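You operate a simulated robot arm through the tools that you are given. There is no shell and no other tool. Be economical: measure what you need, move in short steps, check, and stop when the job is done.

You run a simulated robot arm. Do the job below in one go: nothing can be reset, and whatever is moved stays where it is left.

TASK
Pump the spare wheel to the pressure on the card.
Fine: set the regulator before you open the air tap; tap shut and chuck back in its holder afterwards.

Only the result counts: the job must be done as asked and must still hold three seconds after the hand-in. Knocking over, shifting, dropping, spilling or breaking anything else fails it.

THE ROBOT
A 6-joint arm with a two-finger parallel gripper, fixed in place. Base frame: the origin is at the foot of the arm, x ahead of it, y to its left, z up; the work surface is at about z = 80. Units: cm, rad, N and s.
With the tool pointing down near the work surface it reaches from about 42 to 86 cm from the base axis. Its first joint turns from -2.007 to 2.007 rad. Payload 4.2 kg.
The tool frame sits at the grasp point between the pads (the TCP): z along the fingers, y along the line on which they close. The tips reach 2.3 cm beyond it. Largest opening 9.4 cm; finger width 3.8, thickness 1; the body of the gripper, 5.4 by 9.6 cm, starts 3.9 cm behind the TCP.
Orientation is that of the tool frame in the base frame, as a unit quaternion [x, y, z, w]. With the fingers straight down and closing along the base's y, the tool's x points along the base's -x, its y along +y and its z along -z.

THE INTERFACE
- The arm moves only by the tool step_arm. Its argument "increments" is a list of rows, each a list of 3 entries, a list of its own where there are three numbers: the finger opening in m, from 0 to 0.094, then the shift along the base's x, y, z in m, then the turn, a rotation vector about the base's x, y, z in rad. In form: [[fingers, [x, y, z], [ax, ay, az]], ...]. A call has 1 to 20 rows; each row shifts and turns the commanded pose from where the row before left it. A row lasts 0.2 s, in which the tool goes at most 5 cm and 0.15 rad; a call with a longer step from one row to the next is refused whole, and so is a gripper value outside its range. Where a pose cannot be reached the arm comes as near as it can. A force on the tool above 40 N (or 10 N above the force at the start of the call, whichever is more), or a blocked arm, ends the call early, and 0.2 s more pass. The fingers move at their own pace (about 10.8 cm/s each) and stop on an object; they squeeze with about 21 N. The grip force told is the motor's: it shows also when the fingers shut on nothing. Time passes only in rows, and 0.2 s behind the last, so rows that do not move let the fingers close. The reply holds the time, the measured pose of the TCP, the force on the tool along the base axes, the opening and the grip force, in the units named above and with some noise, and new pictures: "pictures" is both (left out), scene, wrist or none.
- Cameras (640 x 400 px; columns grow to the right, rows downward): "scene" is fixed at [21.92, -65.05, 142.1]; the picture's right is [0.89, -0.45, 0.00], its down [-0.24, -0.48, -0.84] and it looks along [0.38, 0.75, -0.54] (base axes); focal length 280 px, centre (320, 200). "wrist" rides on the gripper at [8.6, 1.6, -7.4] in the tool frame; the picture's right is [-0.18, 0.98, 0.00], its down [-0.58, -0.11, -0.81] and it looks along [-0.79, -0.15, 0.59] (tool axes); focal length 243 px, centre (320, 200).
- lift_body(by): slides the trunk up (or, below 0, down) by that many cm; the arm rides with it, the base frame stays. It gives what a move gives, with no picture.
- probe_pixels(camera, pixels): for up to 12 pixels [column, row] of the newest picture of that camera ("zoom" is the newest enlarged one), the place [x, y, z] in the base frame of the surface seen there, good to about 0.2 cm. The clock stands still meanwhile.
- zoom(camera, box): a new picture of the part [left, top, right, bottom] of that camera's present view, enlarged. The clock stands still meanwhile.
- job_done(): hands the job in; it is judged then, once.

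Work in short steps. Measure before you move; look again where a grasp or a placing could have gone wrong, and mend it. You have 80 turns and 170 pictures in all, those below and enlarged ones among them. Open the gripper and draw the arm clear of the work before you hand the job in, unless the task says otherwise; then end with one line.

The tools are called after ">>>" as a command line: name --argument value ..., lists and objects as JSON in quotes. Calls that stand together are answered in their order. step_arm: Moves the arm, as the interface text tells. Its arguments: {"type":"object","properties":{"increments":{"type":"array","items":{"type":"array"}},"pictures":{"type":"string","enum":["both","scene","wrist","none"]}},"required":["increments"]} The other tools are called the same way: lift_body (by) slides the trunk up or down; probe_pixels (camera, pixels) gives the place of the surface under pixels of a picture; zoom (camera, box) takes an enlarged picture of a part of a camera's view; job_done () hands the job in.

At the start:

```text
time_s: 0.0
eef_pos: [51.13, -32.24, 129.26]
tool_rot: [0.0, 1.0, 0.001, 0.0]
contact_force: [0.2, 1.0, -0.4]
grip_width: 9.4
gripper_force: 0.0
trunk travel left (down, up): [-80.0, 19.0]
```

scene: 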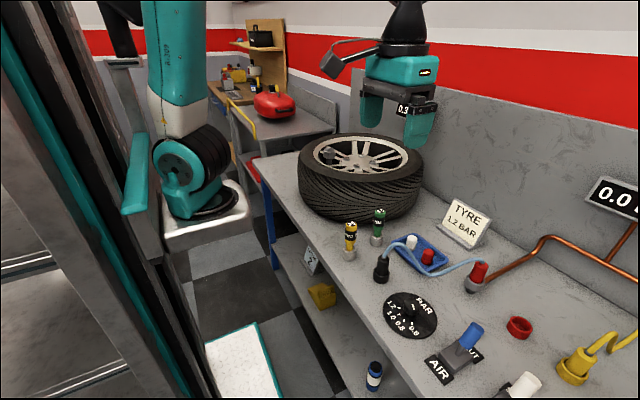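
wrist: 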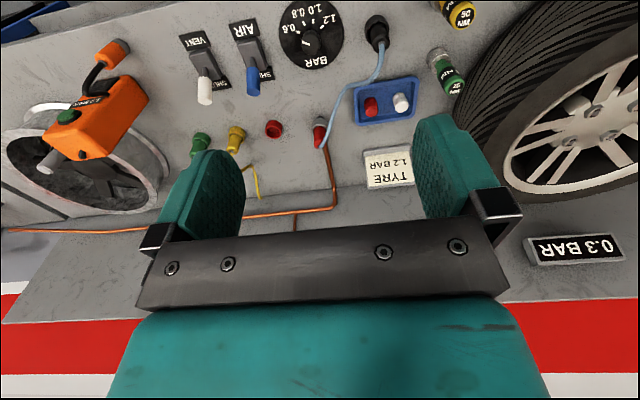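

The card at (465,222) reads about 1.2 bar. I zoom into the dial, the taps, the tyre and the valve area.

>>> zoom --camera "scene" --box '[330, 180, 510, 350]'

>>> zoom --camera "wrist" --box '[170, 0, 490, 200]'

>>> zoom --camera "scene" --box '[400, 260, 640, 400]'

>>> zoom --camera "scene" --box '[280, 110, 440, 260]'

```text
2.35 times, centred on (420, 265) of scene
```

zoom: 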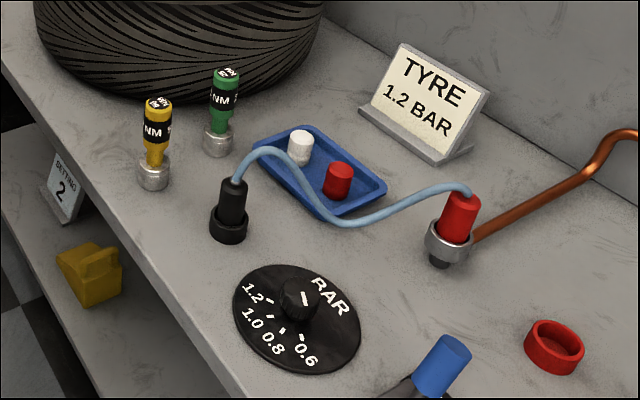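

```text
2.00 times, centred on (330, 100) of wrist
```

zoom: 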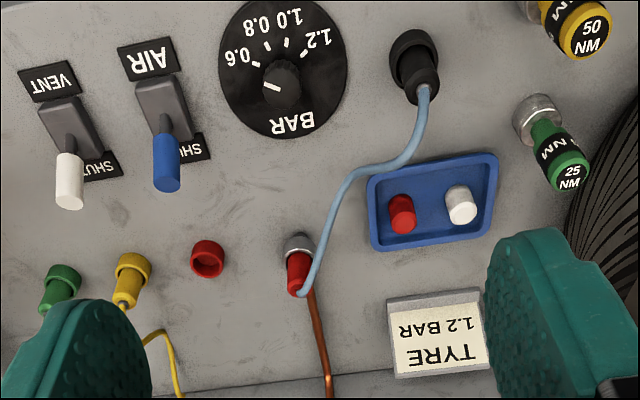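

```text
2.67 times, centred on (520, 330) of scene
```

zoom: 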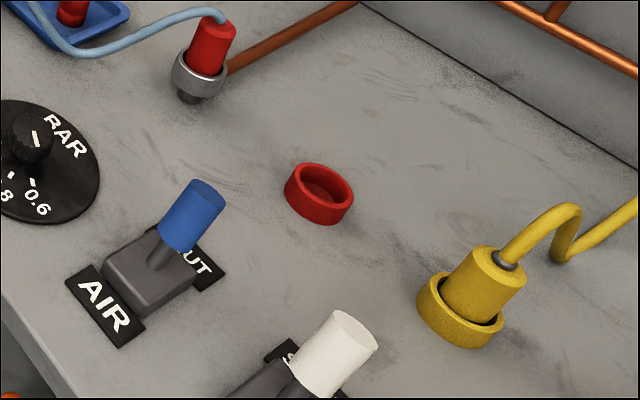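

```text
2.67 times, centred on (360, 185) of scene
```

zoom: 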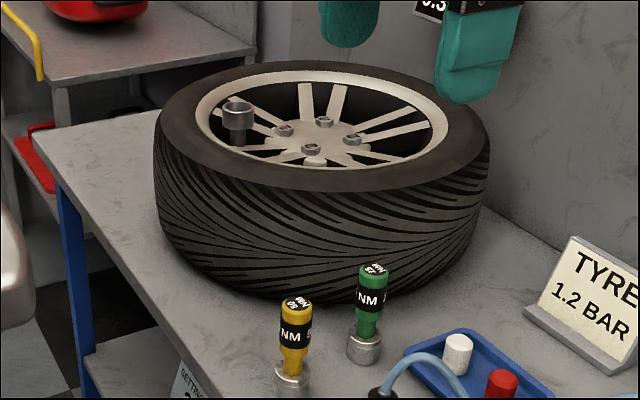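

The tyre gauge reads 0.3 bar and the dial pointer sits below 0.6. I check the rest of the bench (the orange device) and probe the key places.

>>> zoom --camera "wrist" --box '[0, 20, 260, 220]'

>>> probe_pixels --camera "wrist" --pixels '[[310, 42], [305, 43], [376, 20], [378, 45], [253, 85], [245, 45], [204, 90], [320, 130], [300, 14], [327, 22], [319, 65], [273, 128]]'

>>> probe_pixels --camera "scene" --pixels '[[329, 151], [329, 157], [383, 258], [381, 276], [413, 308], [407, 312], [413, 330], [401, 308], [401, 292], [472, 332], [455, 352], [478, 270]]'

```text
2.00 times, centred on (130, 120) of wrist
```

zoom: 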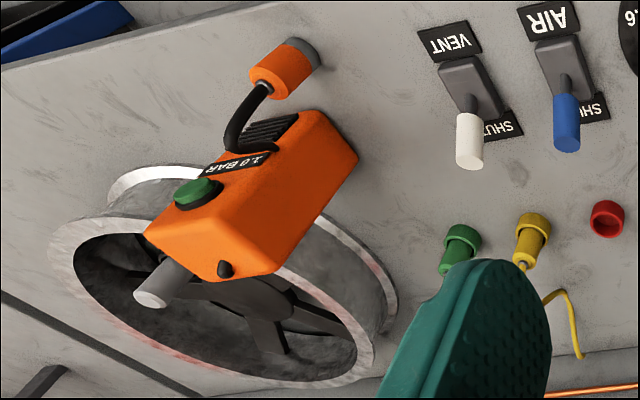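

```text
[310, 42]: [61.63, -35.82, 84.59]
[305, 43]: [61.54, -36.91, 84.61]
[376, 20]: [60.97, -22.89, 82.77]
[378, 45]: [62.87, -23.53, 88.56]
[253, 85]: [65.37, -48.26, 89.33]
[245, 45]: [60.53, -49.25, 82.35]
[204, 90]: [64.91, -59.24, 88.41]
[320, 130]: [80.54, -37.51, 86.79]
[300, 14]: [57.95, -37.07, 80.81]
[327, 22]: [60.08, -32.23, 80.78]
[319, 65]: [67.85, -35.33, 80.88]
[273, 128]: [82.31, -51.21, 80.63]
```

```text
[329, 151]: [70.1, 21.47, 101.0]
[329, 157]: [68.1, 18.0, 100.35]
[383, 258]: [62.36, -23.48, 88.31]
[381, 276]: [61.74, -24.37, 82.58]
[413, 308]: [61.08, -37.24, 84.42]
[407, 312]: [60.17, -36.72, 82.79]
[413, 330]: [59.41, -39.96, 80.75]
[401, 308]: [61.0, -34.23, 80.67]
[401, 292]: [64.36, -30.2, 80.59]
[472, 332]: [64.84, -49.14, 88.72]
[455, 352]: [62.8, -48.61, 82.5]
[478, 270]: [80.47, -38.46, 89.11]
```

The orange compressor is a fixed 1.0 bar unit, so I leave it alone. I zoom in on the dial and the chuck for ticks and geometry.

>>> zoom --camera "wrist" --box '[270, 0, 350, 75]'

>>> zoom --camera "scene" --box '[300, 120, 360, 170]'

>>> zoom --camera "scene" --box '[350, 220, 430, 290]'

```text
5.33 times, centred on (310, 38) of wrist
```

zoom: 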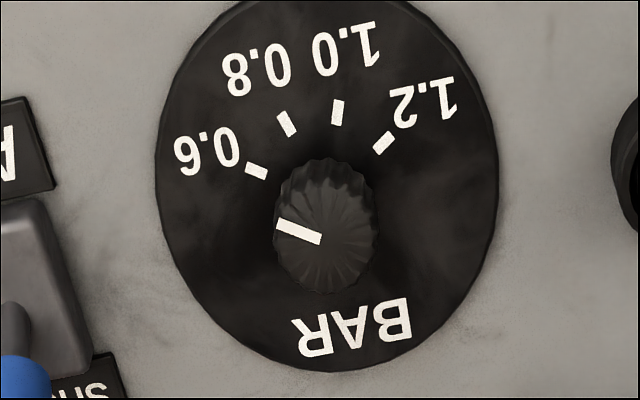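

```text
8.00 times, centred on (330, 145) of scene
```

zoom: 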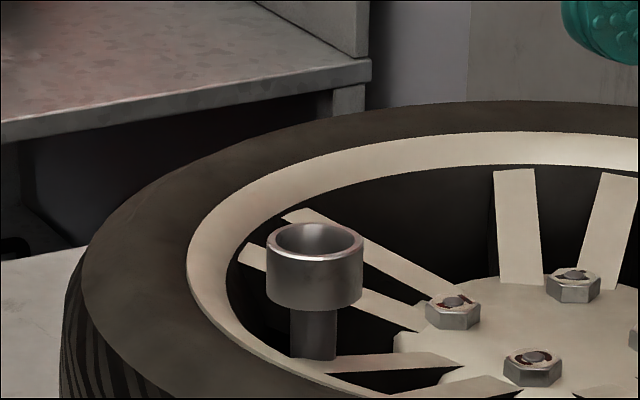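

```text
5.71 times, centred on (390, 255) of scene
```

zoom: 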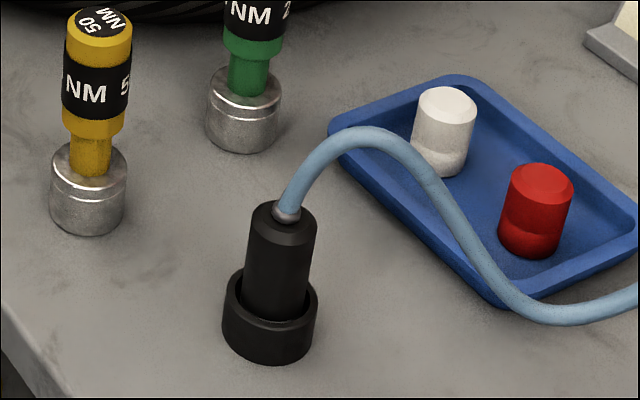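

Now I measure the valve cup rim, the chuck and the dial's ticks and rim.

>>> probe_pixels --camera "scene" --pixels '[[323.7, 150.8], [334.9, 150.8], [329.2, 152.5], [329.2, 148.2], [329.2, 157], [329, 163], [383.5, 256.0], [379.5, 270.5], [389, 270.5], [383, 275.5], [376, 275], [390.5, 274]]'

>>> probe_pixels --camera "wrist" --pixels '[[322.0, 27.1], [313.4, 21.5], [303.8, 23.75], [298, 32.4], [302.5, 43.1], [310, 45.3], [280, 38], [342.5, 35.2], [310, 69.5], [311.5, 31], [318, 46], [287, 14]]'

>>> zoom --camera "wrist" --box '[340, 0, 410, 60]'

>>> zoom --camera "wrist" --box '[210, 10, 290, 110]'

```text
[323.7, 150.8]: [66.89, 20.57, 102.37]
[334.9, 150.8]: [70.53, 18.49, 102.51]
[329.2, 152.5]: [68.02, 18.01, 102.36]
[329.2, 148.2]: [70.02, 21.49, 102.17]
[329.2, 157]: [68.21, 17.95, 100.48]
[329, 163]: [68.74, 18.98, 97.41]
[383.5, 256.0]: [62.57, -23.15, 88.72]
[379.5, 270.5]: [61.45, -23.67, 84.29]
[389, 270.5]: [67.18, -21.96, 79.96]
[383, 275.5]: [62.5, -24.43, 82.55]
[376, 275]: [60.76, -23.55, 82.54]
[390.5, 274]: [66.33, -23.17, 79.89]
```

```text
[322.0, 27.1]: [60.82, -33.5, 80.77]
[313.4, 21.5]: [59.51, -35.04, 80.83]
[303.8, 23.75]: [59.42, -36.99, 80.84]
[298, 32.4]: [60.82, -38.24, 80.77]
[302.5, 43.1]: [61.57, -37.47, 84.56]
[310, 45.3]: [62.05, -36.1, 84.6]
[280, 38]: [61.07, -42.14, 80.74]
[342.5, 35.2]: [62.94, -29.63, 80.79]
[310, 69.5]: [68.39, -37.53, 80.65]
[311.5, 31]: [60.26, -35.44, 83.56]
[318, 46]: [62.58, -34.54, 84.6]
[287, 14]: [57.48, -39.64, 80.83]
```

```text
6.67 times, centred on (375, 30) of wrist
```

zoom: 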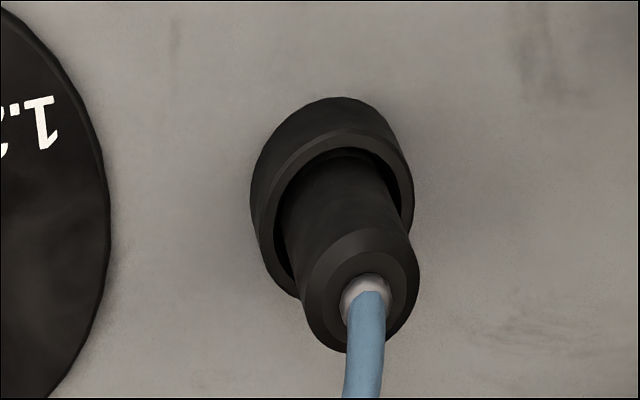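

```text
4.00 times, centred on (250, 60) of wrist
```

zoom: 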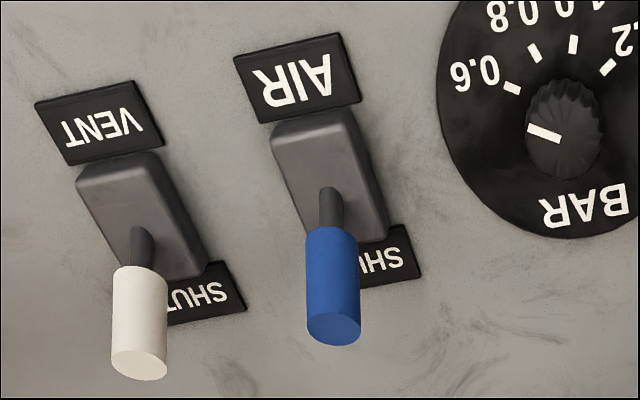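

Dial centre is about (62.1,-35.9), pointer about 251° and the 1.2 tick about 118°, so it needs about -132°. I pre-turn +1.15 rad and come above the knob.

>>> step_arm --increments '[[0.07, [0.0137, -0.0046, -0.0366], [0, 0, 0.144]], [0.07, [0.0137, -0.0046, -0.0366], [0, 0, 0.144]], [0.07, [0.0137, -0.0046, -0.0366], [0, 0, 0.144]], [0.07, [0.0137, -0.0046, -0.0366], [0, 0, 0.144]], [0.07, [0.0137, -0.0046, -0.0366], [0, 0, 0.144]], [0.07, [0.0137, -0.0046, -0.0366], [0, 0, 0.144]], [0.07, [0.0137, -0.0046, -0.0366], [0, 0, 0.144]], [0.07, [0.0137, -0.0046, -0.0366], [0, 0, 0.144]], [0.07, [0, 0, 0], [0, 0, 0]]]'

```text
time_s: 2.0
eef_pos: [62.1, -35.96, 99.87]
tool_rot: [-0.545, 0.838, 0.0, 0.0]
contact_force: [-0.2, 0.2, 0.2]
grip_width: 6.99
gripper_force: 0.1
trunk travel left (down, up): [-80.0, 19.0]
```

scene: 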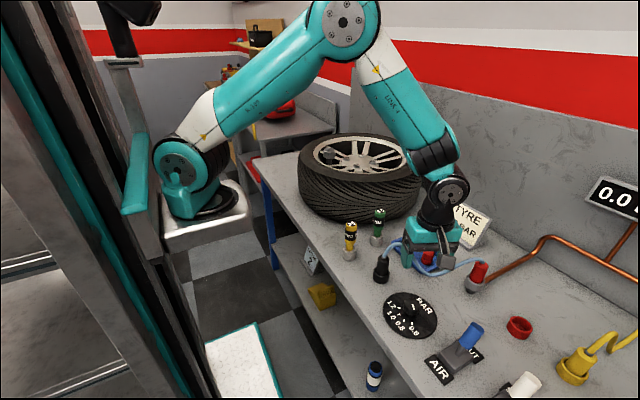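
wrist: 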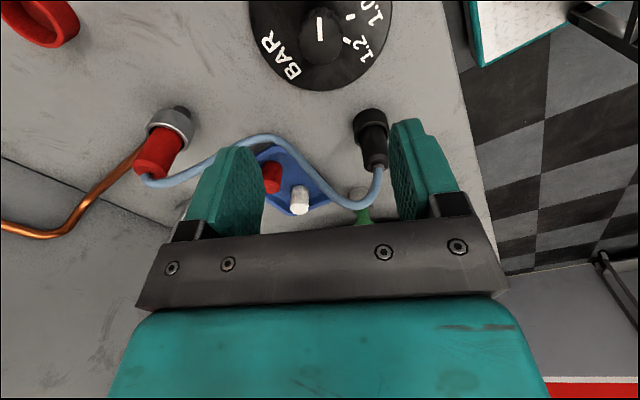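

I'm right above the knob. I descend to TCP z = 84 and close.

>>> step_arm --increments '[[0.07, [0, 0, -0.045], [0, 0, 0]], [0.07, [0, 0, -0.045], [0, 0, 0]], [0.07, [0, 0, -0.04], [0, 0, 0]], [0.07, [0, 0, -0.02], [0, 0, 0]], [0.07, [0, 0, -0.008], [0, 0, 0]], [0.07, [0, 0, 0], [0, 0, 0]], [0, [0, 0, 0], [0, 0, 0]], [0, [0, 0, 0], [0, 0, 0]], [0, [0, 0, 0], [0, 0, 0]]]'

```text
time_s: 4.0
eef_pos: [62.11, -35.66, 84.05]
tool_rot: [-0.544, 0.839, -0.001, 0.001]
contact_force: [13.9, -6.3, -5.5]
grip_width: 3.77
gripper_force: 45.1
trunk travel left (down, up): [-80.0, 19.0]
```

scene: 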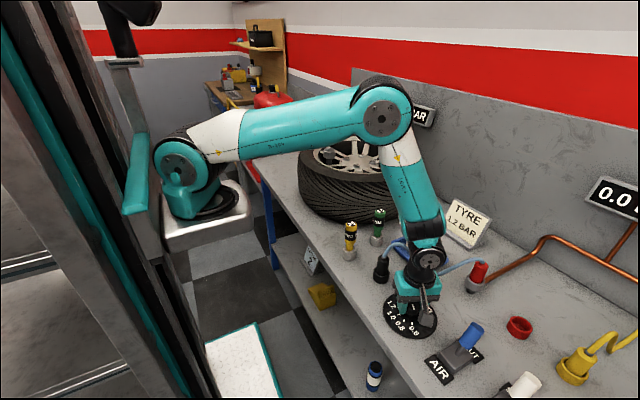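
wrist: 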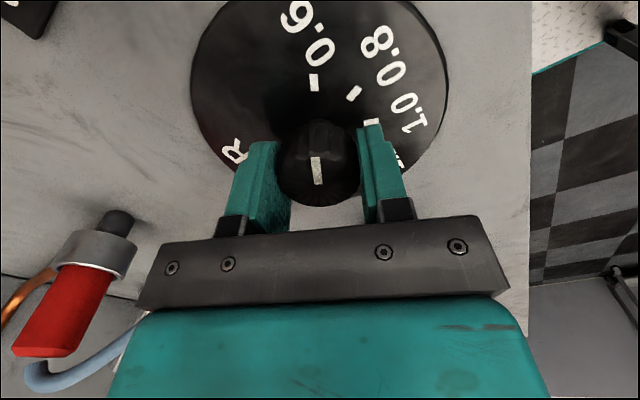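

Knob is gripped (3.8 cm). I zoom to read the present pointer angle before turning.

>>> zoom --camera "wrist" --box '[240, 50, 400, 220]'

>>> probe_pixels --camera "wrist" --pixels '[[316, 158], [318, 184], [314, 83], [353, 93], [371, 122], [318, 130], [318, 204]]'

```text
2.35 times, centred on (320, 135) of wrist
```

zoom: 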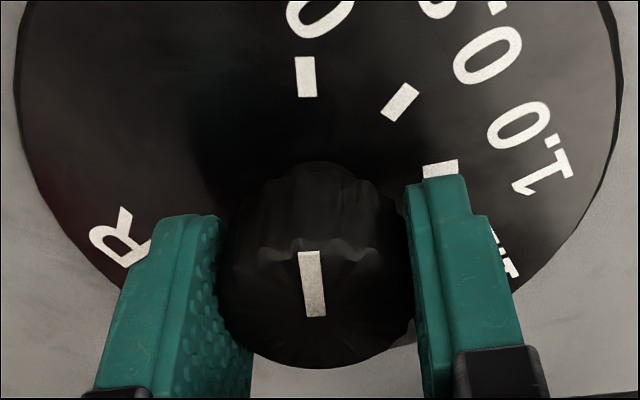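

```text
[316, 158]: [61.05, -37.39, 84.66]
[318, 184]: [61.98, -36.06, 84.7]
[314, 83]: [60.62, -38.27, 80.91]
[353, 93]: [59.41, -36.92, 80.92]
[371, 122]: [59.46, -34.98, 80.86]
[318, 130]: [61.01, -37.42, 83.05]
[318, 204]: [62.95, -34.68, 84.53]
```

Pointer is now about 236°, opposite the 0.6 tick (239°). I need about -118° (2.06 rad) and turn half first.

>>> step_arm --increments '[[0, [0, 0, 0], [0, 0, -0.14]], [0, [0, 0, 0], [0, 0, -0.14]], [0, [0, 0, 0], [0, 0, -0.14]], [0, [0, 0, 0], [0, 0, -0.14]], [0, [0, 0, 0], [0, 0, -0.14]], [0, [0, 0, 0], [0, 0, -0.14]], [0, [0, 0, 0], [0, 0, -0.14]], [0, [0, 0, 0], [0, 0, 0]]]' --pictures "wrist"

```text
time_s: 5.8
eef_pos: [62.08, -35.97, 84.09]
tool_rot: [-0.086, 0.996, 0.0, 0.001]
contact_force: [22.3, -16.0, -27.2]
grip_width: 3.73
gripper_force: 45.2
trunk travel left (down, up): [-80.0, 19.0]
```

wrist: 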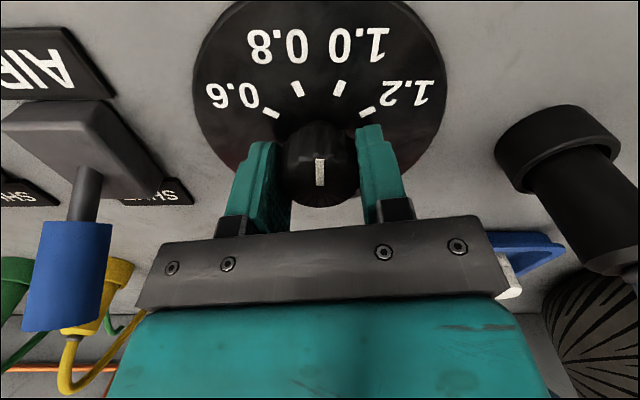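

The knob follows: pointer is between 0.8 and 1.0. I turn a further -1.08 rad.

>>> step_arm --increments '[[0, [0, 0, 0], [0, 0, -0.135]], [0, [0, 0, 0], [0, 0, -0.135]], [0, [0, 0, 0], [0, 0, -0.135]], [0, [0, 0, 0], [0, 0, -0.135]], [0, [0, 0, 0], [0, 0, -0.135]], [0, [0, 0, 0], [0, 0, -0.135]], [0, [0, 0, 0], [0, 0, -0.135]], [0, [0, 0, 0], [0, 0, -0.135]], [0, [0, 0, 0], [0, 0, 0]]]' --pictures "wrist"

>>> zoom --camera "wrist" --box '[240, 50, 400, 220]'

>>> probe_pixels --camera "wrist" --pixels '[[316, 158], [318, 184], [318, 130], [318, 204]]'

```text
time_s: 7.8
eef_pos: [62.06, -35.99, 84.1]
tool_rot: [0.439, 0.898, 0.0, 0.0]
contact_force: [5.7, -23.9, -13.7]
grip_width: 3.74
gripper_force: 44.7
trunk travel left (down, up): [-80.0, 19.0]
```

wrist: 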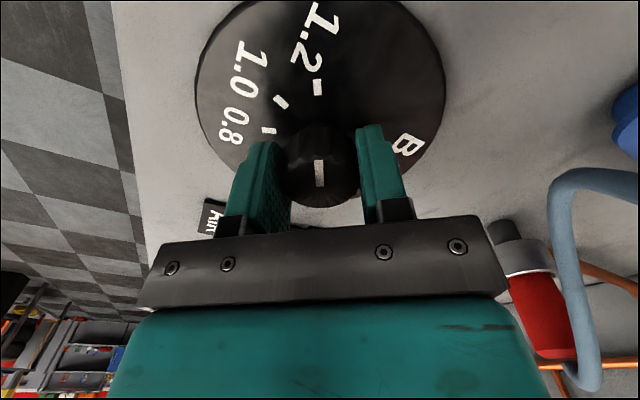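

```text
2.35 times, centred on (320, 135) of wrist
```

zoom: 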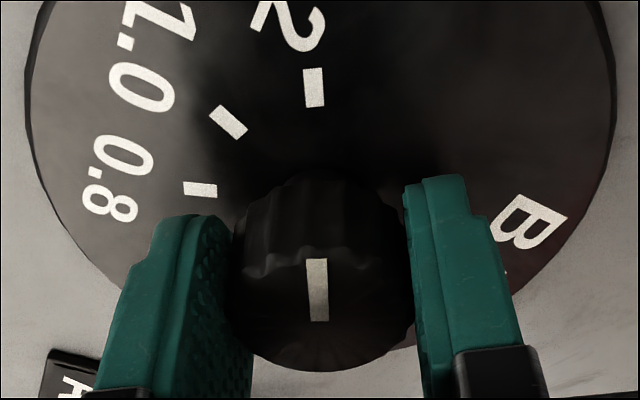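

```text
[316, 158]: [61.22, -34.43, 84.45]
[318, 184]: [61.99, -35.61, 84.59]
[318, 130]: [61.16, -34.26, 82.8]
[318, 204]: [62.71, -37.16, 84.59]
```

The pointer lines up with the 1.2 tick. I release, rise and verify from above, turning the tool back.

>>> step_arm --increments '[[0.07, [0, 0, 0], [0, 0, 0]], [0.07, [0, 0, 0], [0, 0, 0]], [0.07, [0, 0, 0.04], [0, 0, 0]], [0.07, [0, 0, 0.05], [0, 0, 0]], [0.07, [0, 0, 0.05], [0, 0, 0]], [0.07, [0, 0, 0.05], [0, 0, 0.13]], [0.07, [-0.02, 0, 0.03], [0, 0, 0.13]], [0.07, [-0.02, 0, 0], [0, 0, 0.13]], [0.07, [-0.02, 0, 0], [0, 0, 0.13]], [0.07, [-0.02, 0, 0], [0, 0, 0.13]], [0.07, [-0.02, 0, 0], [0, 0, 0.13]], [0.07, [0, 0, 0], [0, 0, 0.13]], [0.07, [0, 0, 0], [0, 0, 0]]]'

>>> zoom --camera "wrist" --box '[240, 0, 440, 130]'

```text
time_s: 10.6
eef_pos: [52.0, -35.9, 106.2]
tool_rot: [-0.003, 1.0, 0.0, 0.0]
contact_force: [-0.1, -0.6, 0.4]
grip_width: 6.99
gripper_force: 0.0
trunk travel left (down, up): [-80.0, 19.0]
```

scene: 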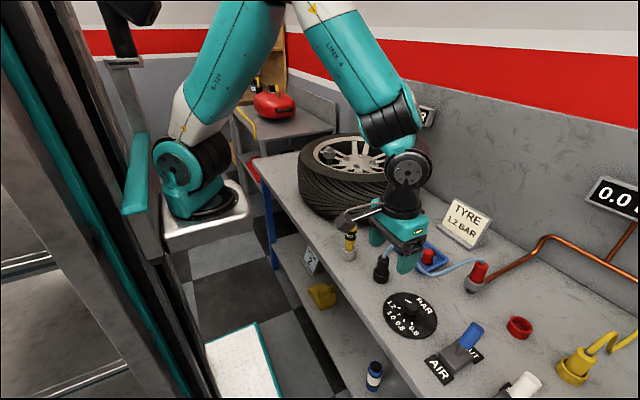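
wrist: 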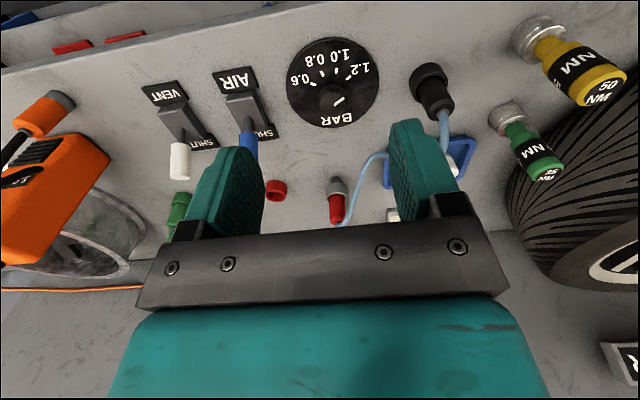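

```text
3.08 times, centred on (340, 65) of wrist
```

zoom: 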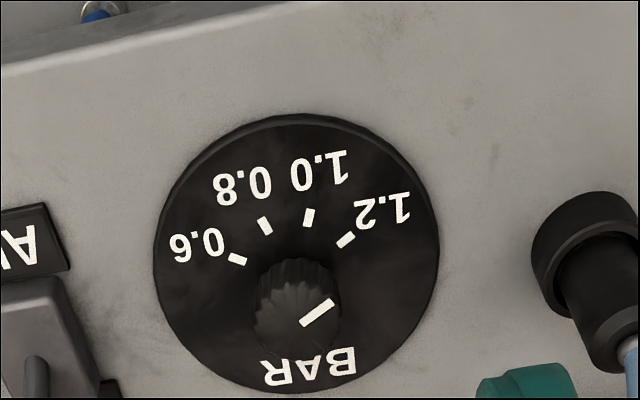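

The pointer appears within a few degrees of 1.2; I measure it precisely.

>>> probe_pixels --camera "zoom" --pixels '[[303, 321], [331, 303], [317, 312], [346, 241], [309, 217], [265, 225], [238, 259], [156, 258], [438, 246], [299, 391], [282, 117]]'

>>> zoom --camera "wrist" --box '[300, 55, 380, 105]'

```text
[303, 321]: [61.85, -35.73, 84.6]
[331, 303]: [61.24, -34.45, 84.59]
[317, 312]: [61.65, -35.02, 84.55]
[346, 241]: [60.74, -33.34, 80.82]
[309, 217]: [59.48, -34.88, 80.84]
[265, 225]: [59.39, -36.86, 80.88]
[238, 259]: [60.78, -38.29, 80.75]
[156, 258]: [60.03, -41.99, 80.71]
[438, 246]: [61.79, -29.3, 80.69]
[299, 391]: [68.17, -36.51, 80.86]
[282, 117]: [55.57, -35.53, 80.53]
```

```text
8.00 times, centred on (340, 80) of wrist
```

zoom: 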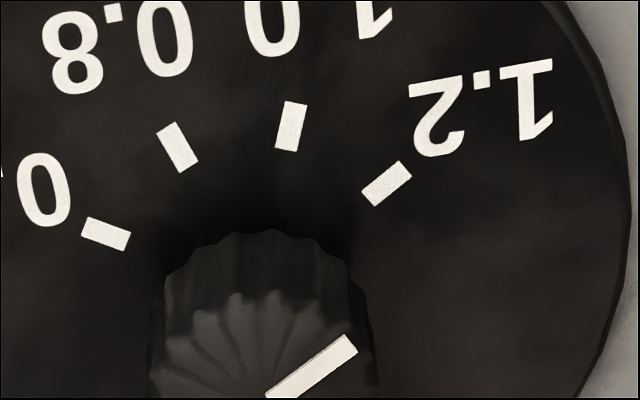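

The pointer is at about 115°, equal to the 1.2 tick. Next is the chuck: I look at it closely.

>>> zoom --camera "wrist" --box '[390, 50, 480, 125]'

>>> probe_pixels --camera "wrist" --pixels '[[422, 66], [412, 80], [449, 76], [428, 85], [440, 95], [446, 100], [430, 108], [455, 104], [440, 106], [436, 118]]'

```text
5.33 times, centred on (435, 88) of wrist
```

zoom: 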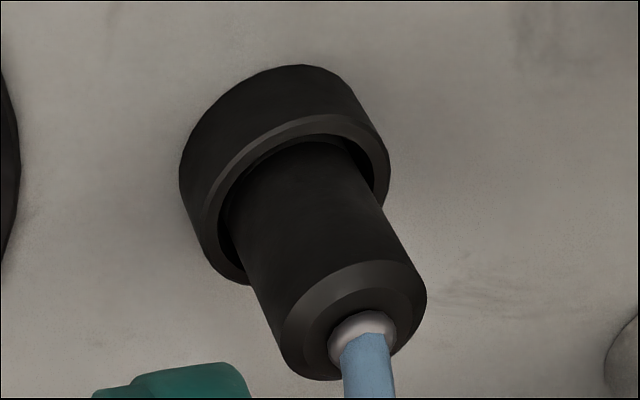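

```text
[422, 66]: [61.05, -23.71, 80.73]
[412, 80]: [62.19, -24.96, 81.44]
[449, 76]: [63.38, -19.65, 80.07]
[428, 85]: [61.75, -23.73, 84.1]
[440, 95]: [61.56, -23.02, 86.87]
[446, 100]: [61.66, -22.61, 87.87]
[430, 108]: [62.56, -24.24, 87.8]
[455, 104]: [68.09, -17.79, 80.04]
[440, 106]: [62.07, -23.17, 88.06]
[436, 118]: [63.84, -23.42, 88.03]
```

I probe the rim of the holder and the chuck's top edge.

>>> probe_pixels --camera "zoom" --pixels '[[310, 122], [212, 215], [384, 172], [236, 272], [288, 345], [422, 292], [322, 376], [365, 268], [298, 310], [345, 300], [390, 340], [365, 322]]'

```text
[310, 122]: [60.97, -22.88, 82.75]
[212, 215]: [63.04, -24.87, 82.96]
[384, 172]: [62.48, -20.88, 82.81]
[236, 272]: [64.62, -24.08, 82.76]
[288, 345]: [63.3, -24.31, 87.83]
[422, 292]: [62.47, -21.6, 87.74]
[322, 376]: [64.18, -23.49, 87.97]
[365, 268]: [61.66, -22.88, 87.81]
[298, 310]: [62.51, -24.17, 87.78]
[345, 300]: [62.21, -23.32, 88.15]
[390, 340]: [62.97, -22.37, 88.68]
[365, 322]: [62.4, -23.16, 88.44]
```

Chuck axis is about (62.9,-22.9), radius 1.4, holder rim z 82.8 and top 88.5. I check the hose arch, the neighbours and the tyre top.

>>> probe_pixels --camera "scene" --pixels '[[397, 244], [390, 248], [410, 249], [379, 212], [351, 226], [330, 140], [318, 160], [360, 178], [412, 240], [420, 115], [345, 172], [404, 160]]'

>>> zoom --camera "scene" --box '[340, 190, 500, 300]'

```text
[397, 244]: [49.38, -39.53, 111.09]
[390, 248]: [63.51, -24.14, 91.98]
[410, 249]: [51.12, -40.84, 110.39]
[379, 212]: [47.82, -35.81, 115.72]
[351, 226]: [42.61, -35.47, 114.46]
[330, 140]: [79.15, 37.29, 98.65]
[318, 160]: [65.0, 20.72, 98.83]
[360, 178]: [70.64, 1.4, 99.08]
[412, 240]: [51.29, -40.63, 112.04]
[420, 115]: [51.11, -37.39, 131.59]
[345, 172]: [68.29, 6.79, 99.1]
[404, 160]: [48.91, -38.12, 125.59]
```

```text
3.64 times, centred on (420, 245) of scene
```

zoom: 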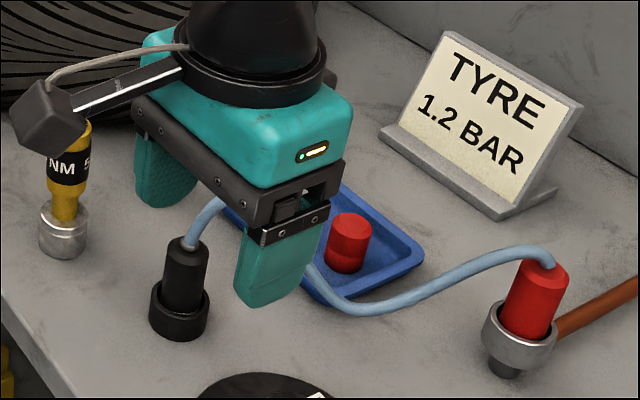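

The hose arches above the chuck to z≈92, so I plan to tilt the tool about 45° with the palm on the -x side, keeping it off the hose. First I check the neighbouring torque tools' positions.

>>> probe_pixels --camera "wrist" --pixels '[[530, 35], [600, 75], [575, 60], [500, 118], [545, 170], [440, 120], [386, 165], [460, 150]]'

>>> step_arm --increments '[[0.07, [-0.01, 0.016, 0], [0, -0.131, 0]], [0.07, [-0.01, 0.016, 0], [0, -0.131, 0]], [0.07, [0, 0.016, 0], [0, -0.131, 0]], [0.07, [0, 0.016, 0], [0, -0.131, 0]], [0.07, [0, 0.016, 0], [0, -0.131, 0]], [0.07, [0, 0.02, 0], [0, -0.131, 0]], [0.07, [0, 0.03, 0], [0, 0, 0]], [0.07, [0, 0, 0], [0, 0, 0]]]'

```text
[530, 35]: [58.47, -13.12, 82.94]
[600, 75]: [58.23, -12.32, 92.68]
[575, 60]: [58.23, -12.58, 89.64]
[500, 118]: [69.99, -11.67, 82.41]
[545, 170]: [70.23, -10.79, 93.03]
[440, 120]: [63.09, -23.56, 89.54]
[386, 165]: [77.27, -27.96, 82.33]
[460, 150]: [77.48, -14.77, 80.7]
```

```text
time_s: 12.4
eef_pos: [54.91, -27.94, 106.2]
tool_rot: [-0.001, 0.923, 0.0, 0.384]
contact_force: [0.2, 0.3, 0.0]
grip_width: 7.02
gripper_force: 0.0
out of reach, approached as far as the arm can: row 5, 6, 7
trunk travel left (down, up): [-80.0, 19.0]
```

scene: 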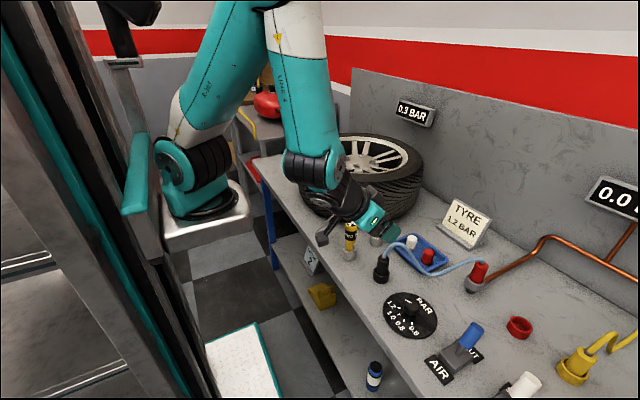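
wrist: 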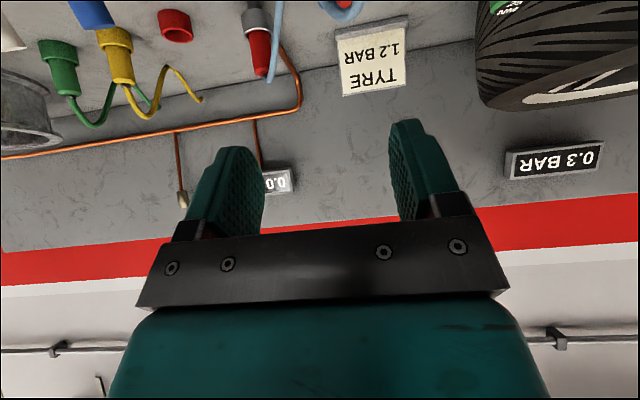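

I probe the hose path near the chuck and see how the wrist reads at this tilt.

>>> probe_pixels --camera "scene" --pixels '[[387, 251], [391, 247], [397, 244], [404, 244], [411, 250], [418, 262], [428, 272], [445, 271], [465, 262]]'

>>> step_arm --increments '[[0.07, [0.02, 0.012, 0], [0, 0, 0]], [0.07, [0.02, 0.012, -0.02], [0, 0, 0]], [0.07, [0.02, 0.012, -0.02], [0, 0, 0]], [0.07, [0.02, 0.01, -0.02], [0, 0, 0]], [0.07, [0.0, 0, 0], [0, 0, 0]]]' --pictures "none"

```text
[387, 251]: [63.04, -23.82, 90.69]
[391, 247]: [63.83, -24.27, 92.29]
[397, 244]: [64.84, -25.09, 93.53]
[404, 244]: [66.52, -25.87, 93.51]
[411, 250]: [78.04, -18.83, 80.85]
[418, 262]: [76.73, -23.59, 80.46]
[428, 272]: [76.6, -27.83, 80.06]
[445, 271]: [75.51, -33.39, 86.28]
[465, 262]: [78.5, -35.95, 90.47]
```

```text
time_s: 13.6
eef_pos: [63.03, -23.34, 100.03]
tool_rot: [-0.001, 0.924, -0.001, 0.383]
contact_force: [-0.7, -0.6, 0.0]
grip_width: 7.01
gripper_force: 0.1
trunk travel left (down, up): [-80.0, 19.0]
```

Hose leaves up and toward +x/-y, so I approach along the tool axis from behind and below it: back off to (55.9,-22.9,93.9) first.

>>> step_arm --increments '[[0.06, [-0.03, 0.004, 0], [0, 0, 0]], [0.06, [-0.03, 0, 0], [0, 0, 0]], [0.06, [-0.011, 0, -0.03], [0, 0, 0]], [0.06, [0, 0, -0.031], [0, 0, 0]], [0.06, [0, 0, 0], [0, 0, 0]]]'

```text
time_s: 14.8
eef_pos: [55.76, -22.89, 94.02]
tool_rot: [-0.001, 0.923, -0.001, 0.384]
contact_force: [-0.7, 0.5, 0.3]
grip_width: 5.97
gripper_force: 0.1
trunk travel left (down, up): [-80.0, 19.0]
```

scene: 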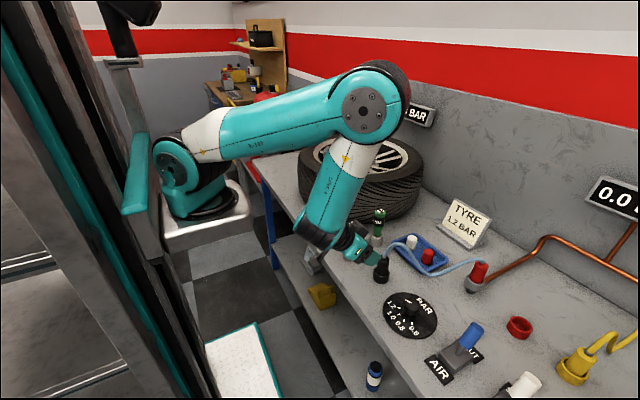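
wrist: 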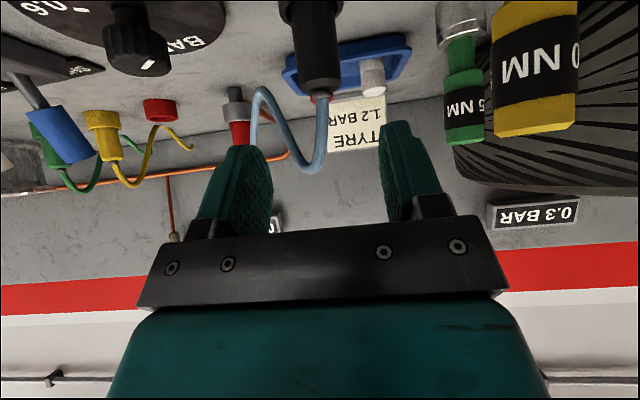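

The chuck (315,45) is centred between the fingers. I advance along the axis to (62.9,-22.9,86.9) and close.

>>> step_arm --increments '[[0.06, [0.02, 0, -0.02], [0, 0, 0]], [0.06, [0.02, 0, -0.02], [0, 0, 0]], [0.06, [0.02, 0, -0.02], [0, 0, 0]], [0.06, [0.0114, 0, -0.0112], [0, 0, 0]], [0.06, [0, 0, 0], [0, 0, 0]], [0, [0, 0, 0], [0, 0, 0]], [0, [0, 0, 0], [0, 0, 0]], [0, [0, 0, 0], [0, 0, 0]]]'

```text
time_s: 16.6
eef_pos: [63.04, -22.86, 86.79]
tool_rot: [-0.001, 0.924, 0.0, 0.383]
contact_force: [0.7, -0.1, 0.2]
grip_width: 2.98
gripper_force: 21.3
trunk travel left (down, up): [-80.0, 19.0]
```

scene: 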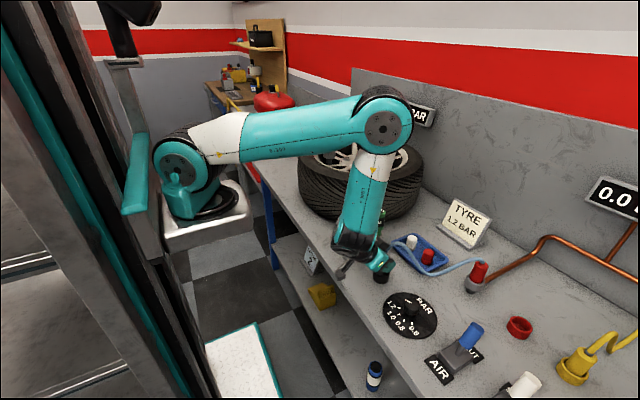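
wrist: 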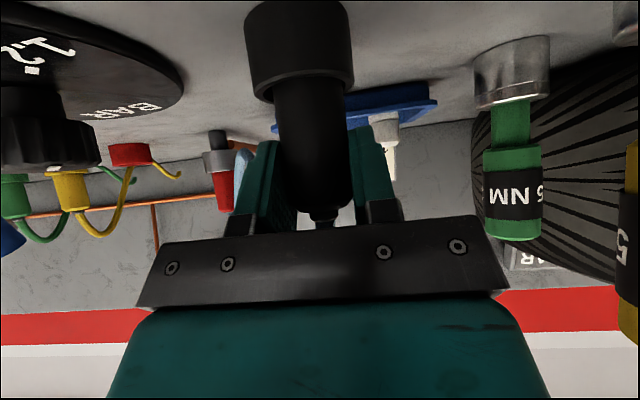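

Chuck is gripped (2.98 cm). I lift straight up 8 cm and check.

>>> step_arm --increments '[[0, [0, 0, 0.01], [0, 0, 0]], [0, [0, 0, 0.02], [0, 0, 0]], [0, [0, 0, 0.02], [0, 0, 0]], [0, [0, 0, 0.03], [0, 0, 0]], [0, [0, 0, 0], [0, 0, 0]]]'

>>> zoom --camera "scene" --box '[330, 200, 490, 300]'

```text
time_s: 17.8
eef_pos: [62.99, -22.91, 94.66]
tool_rot: [-0.001, 0.924, -0.001, 0.382]
contact_force: [0.2, -0.2, -0.2]
grip_width: 3.0
gripper_force: 21.0
trunk travel left (down, up): [-80.0, 19.0]
```

scene: 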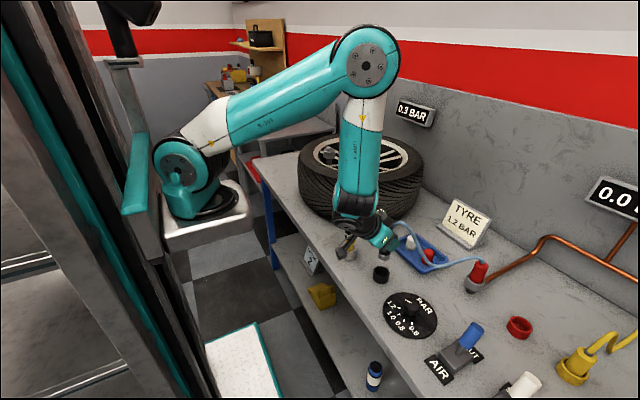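
wrist: 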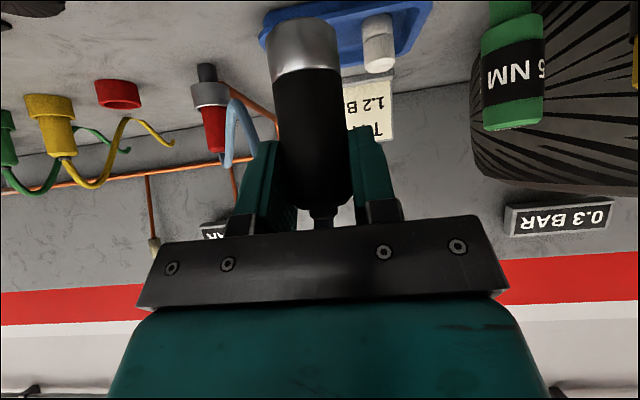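

```text
4.00 times, centred on (410, 250) of scene
```

zoom: 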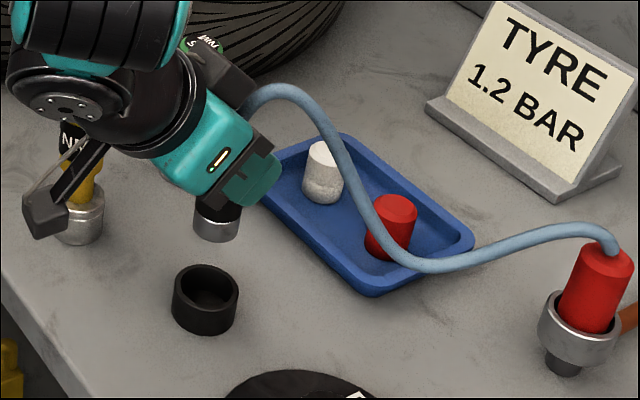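

The chuck is free with its metal tip visible. I raise to z≈116, then check the tip and valve before crossing.

>>> probe_pixels --camera "zoom" --pixels '[[216, 240], [216, 228], [205, 295], [205, 315], [180, 285], [237, 278]]'

>>> step_arm --increments '[[0, [0, 0, 0.04], [0, 0, 0]], [0, [0, 0, 0.045], [0, 0, 0]], [0, [0, 0, 0.045], [0, 0, 0]], [0, [0, 0, 0.045], [0, 0, 0]], [0, [0, 0, 0.035], [0, 0, 0]], [0, [0, 0, 0.0], [0, 0, 0]]]' --pictures "scene"

```text
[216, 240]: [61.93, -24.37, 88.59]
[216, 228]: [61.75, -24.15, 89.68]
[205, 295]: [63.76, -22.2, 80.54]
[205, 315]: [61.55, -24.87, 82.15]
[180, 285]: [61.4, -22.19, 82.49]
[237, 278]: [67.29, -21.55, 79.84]
```

```text
time_s: 19.2
eef_pos: [63.0, -22.97, 115.73]
tool_rot: [-0.001, 0.924, -0.001, 0.383]
contact_force: [-0.7, 0.4, -0.5]
grip_width: 3.0
gripper_force: 20.7
trunk travel left (down, up): [-80.0, 19.0]
```

scene: 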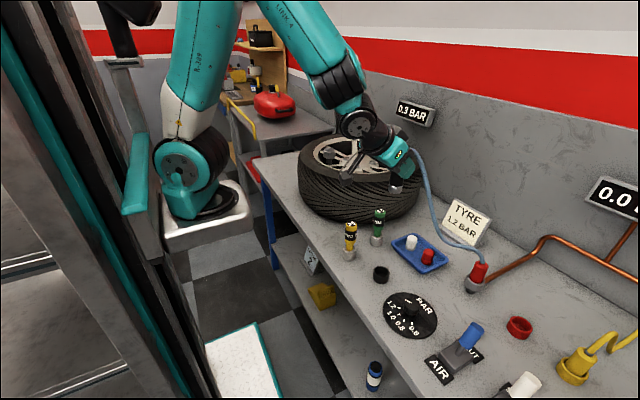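

Tip sits 6.15 cm below the TCP. I cross toward the valve (68.9,19.7) at this height, stopping halfway to check the hose.

>>> step_arm --increments '[[0, [0.006, 0.042, 0], [0, 0, 0]], [0, [0.006, 0.042, 0], [0, 0, 0]], [0, [0.006, 0.042, 0], [0, 0, 0]], [0, [0.006, 0.042, 0], [0, 0, 0]], [0, [0.006, 0.042, 0], [0, 0, 0]], [0, [0, 0, 0], [0, 0, 0]]]' --pictures "scene"

```text
time_s: 20.6
eef_pos: [65.86, -2.23, 115.59]
tool_rot: [-0.001, 0.924, -0.001, 0.383]
contact_force: [0.5, -0.4, -0.2]
grip_width: 2.97
gripper_force: 21.2
trunk travel left (down, up): [-80.0, 19.0]
```

scene: 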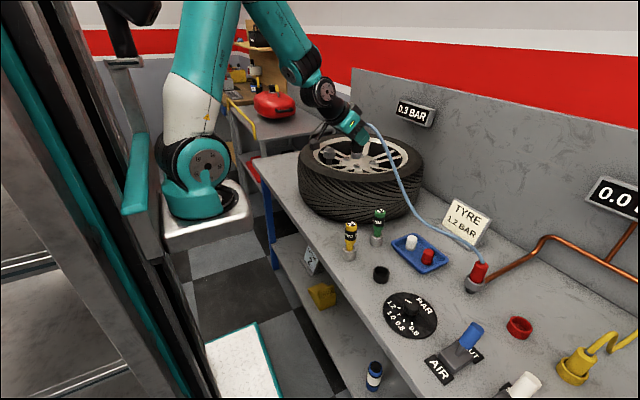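

No pull from the hose. I continue to above the valve.

>>> step_arm --increments '[[0, [0.006, 0.042, 0], [0, 0, 0]], [0, [0.006, 0.042, 0], [0, 0, 0]], [0, [0.006, 0.042, 0], [0, 0, 0]], [0, [0.006, 0.042, 0], [0, 0, 0]], [0, [0.005, 0.041, 0], [0, 0, 0]], [0, [0.0, 0.01, 0], [0, 0, 0]], [0, [0, 0, 0], [0, 0, 0]]]'

>>> zoom --camera "scene" --box '[280, 90, 400, 190]'

>>> zoom --camera "wrist" --box '[220, 0, 420, 140]'

```text
time_s: 22.2
eef_pos: [68.81, 19.84, 115.7]
tool_rot: [-0.001, 0.924, 0.0, 0.383]
contact_force: [-0.2, -0.3, -1.1]
grip_width: 3.01
gripper_force: 21.3
trunk travel left (down, up): [-80.0, 19.0]
```

scene: 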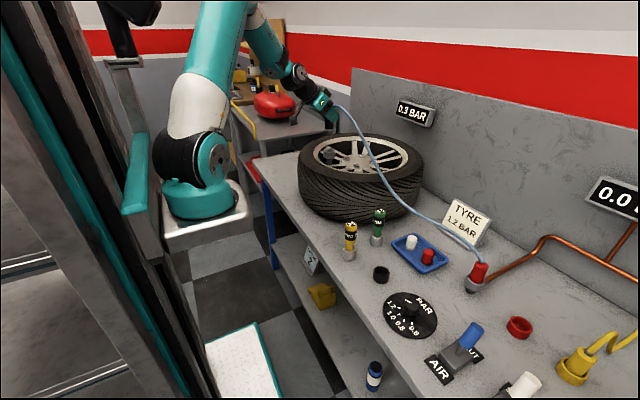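
wrist: 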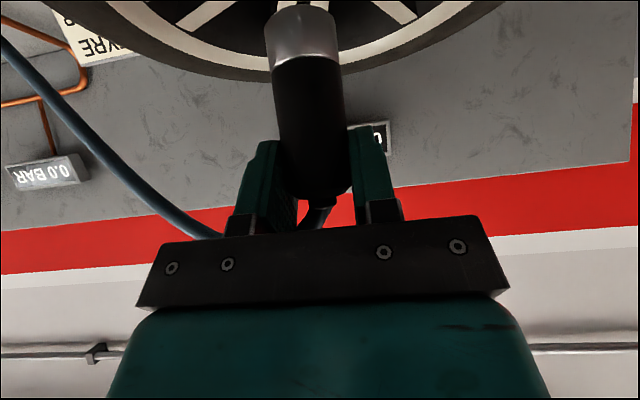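

```text
4.00 times, centred on (340, 140) of scene
```

zoom: 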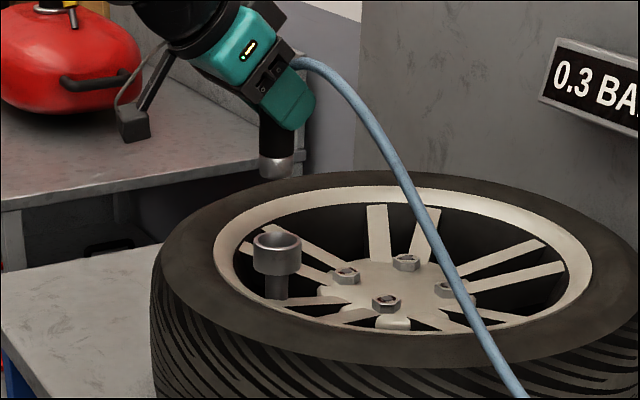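

```text
2.86 times, centred on (320, 70) of wrist
```

zoom: 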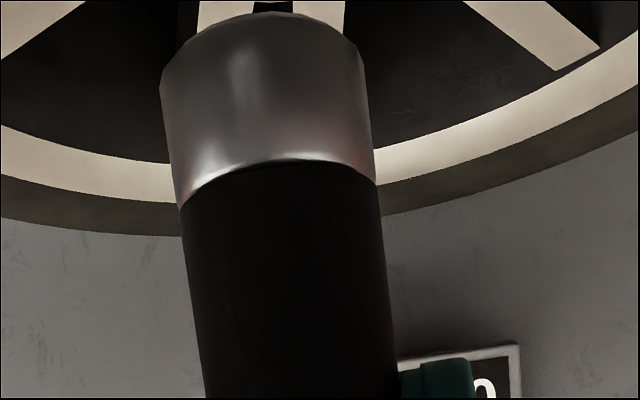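

I refine the alignment by probing the cup rim and the chuck tip in the same zoom.

>>> zoom --camera "scene" --box '[308, 118, 352, 164]'

```text
8.70 times, centred on (330, 141) of scene
```

zoom: 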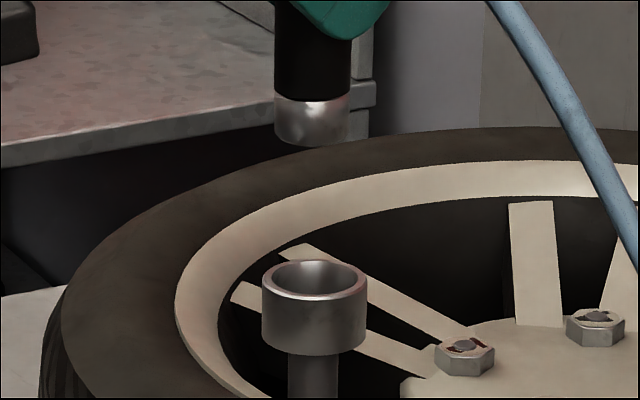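

>>> probe_pixels --camera "zoom" --pixels '[[264, 281], [366, 281], [315, 298], [315, 262], [280, 268], [350, 268], [277, 120], [347, 120], [312, 143], [312, 130], [312, 110], [315, 280]]'

```text
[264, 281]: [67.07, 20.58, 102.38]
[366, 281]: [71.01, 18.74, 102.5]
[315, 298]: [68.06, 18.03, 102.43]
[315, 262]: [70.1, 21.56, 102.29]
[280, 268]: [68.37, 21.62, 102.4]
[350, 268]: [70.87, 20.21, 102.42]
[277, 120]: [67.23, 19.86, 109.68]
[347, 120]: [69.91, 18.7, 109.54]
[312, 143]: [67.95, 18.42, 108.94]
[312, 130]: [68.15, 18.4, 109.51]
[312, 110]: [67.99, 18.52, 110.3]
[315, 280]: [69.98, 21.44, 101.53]
```

Cup centre ≈(69.03,19.78), chuck tip ≈(68.7,19.72), so I shift +0.3 in x and descend to just above the rim.

>>> step_arm --increments '[[0, [0.003, 0.0005, -0.02], [0, 0, 0]], [0, [0, 0, -0.03], [0, 0, 0]], [0, [0, 0, -0.013], [0, 0, 0]], [0, [0, 0, 0], [0, 0, 0]]]' --pictures "scene"

>>> zoom --camera "scene" --box '[308, 118, 352, 164]'

```text
time_s: 23.2
eef_pos: [69.1, 20.02, 109.45]
tool_rot: [-0.001, 0.923, 0.0, 0.385]
contact_force: [0.5, -0.1, -0.9]
grip_width: 3.01
gripper_force: 21.0
trunk travel left (down, up): [-80.0, 19.0]
```

scene: 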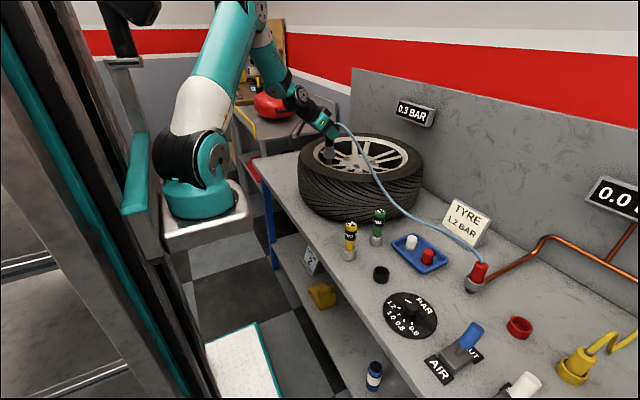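

```text
8.70 times, centred on (330, 141) of scene
```

zoom: 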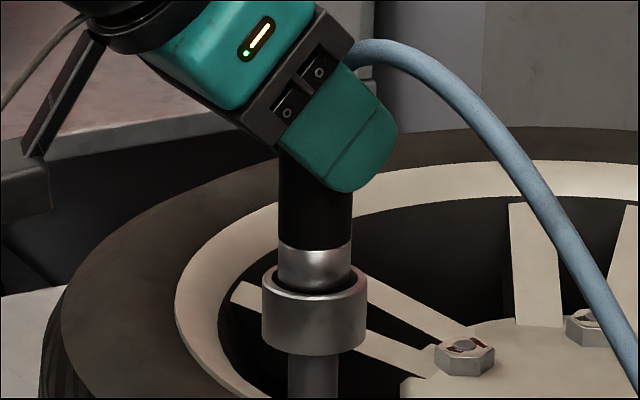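

Tip is centred over the cup (col 315). I lower slowly into it.

>>> step_arm --increments '[[0, [0, -0.001, -0.008], [0, 0, 0]], [0, [0, 0, -0.006], [0, 0, 0]], [0, [0, 0, -0.006], [0, 0, 0]], [0, [0, 0, -0.005], [0, 0, 0]], [0, [0, 0, -0.004], [0, 0, 0]], [0, [0, 0, 0], [0, 0, 0]]]' --pictures "scene"

>>> zoom --camera "scene" --box '[308, 118, 352, 164]'

```text
time_s: 24.6
eef_pos: [69.19, 19.98, 106.66]
tool_rot: [-0.001, 0.923, 0.0, 0.385]
contact_force: [3.9, 3.7, 14.9]
grip_width: 2.98
gripper_force: 20.9
trunk travel left (down, up): [-80.0, 19.0]
```

scene: 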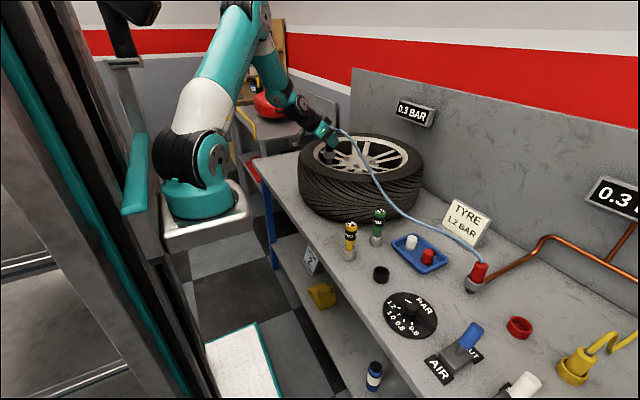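

```text
8.70 times, centred on (330, 141) of scene
```

zoom: 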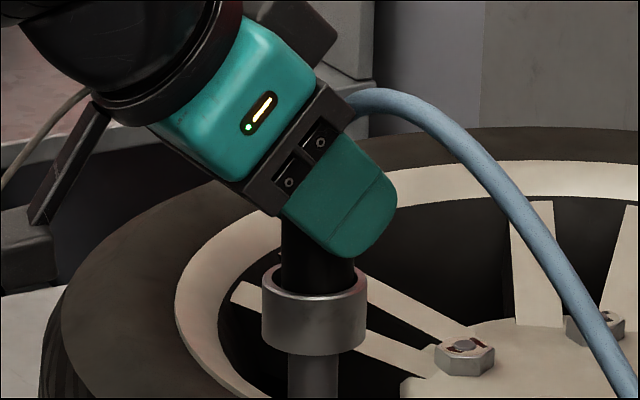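

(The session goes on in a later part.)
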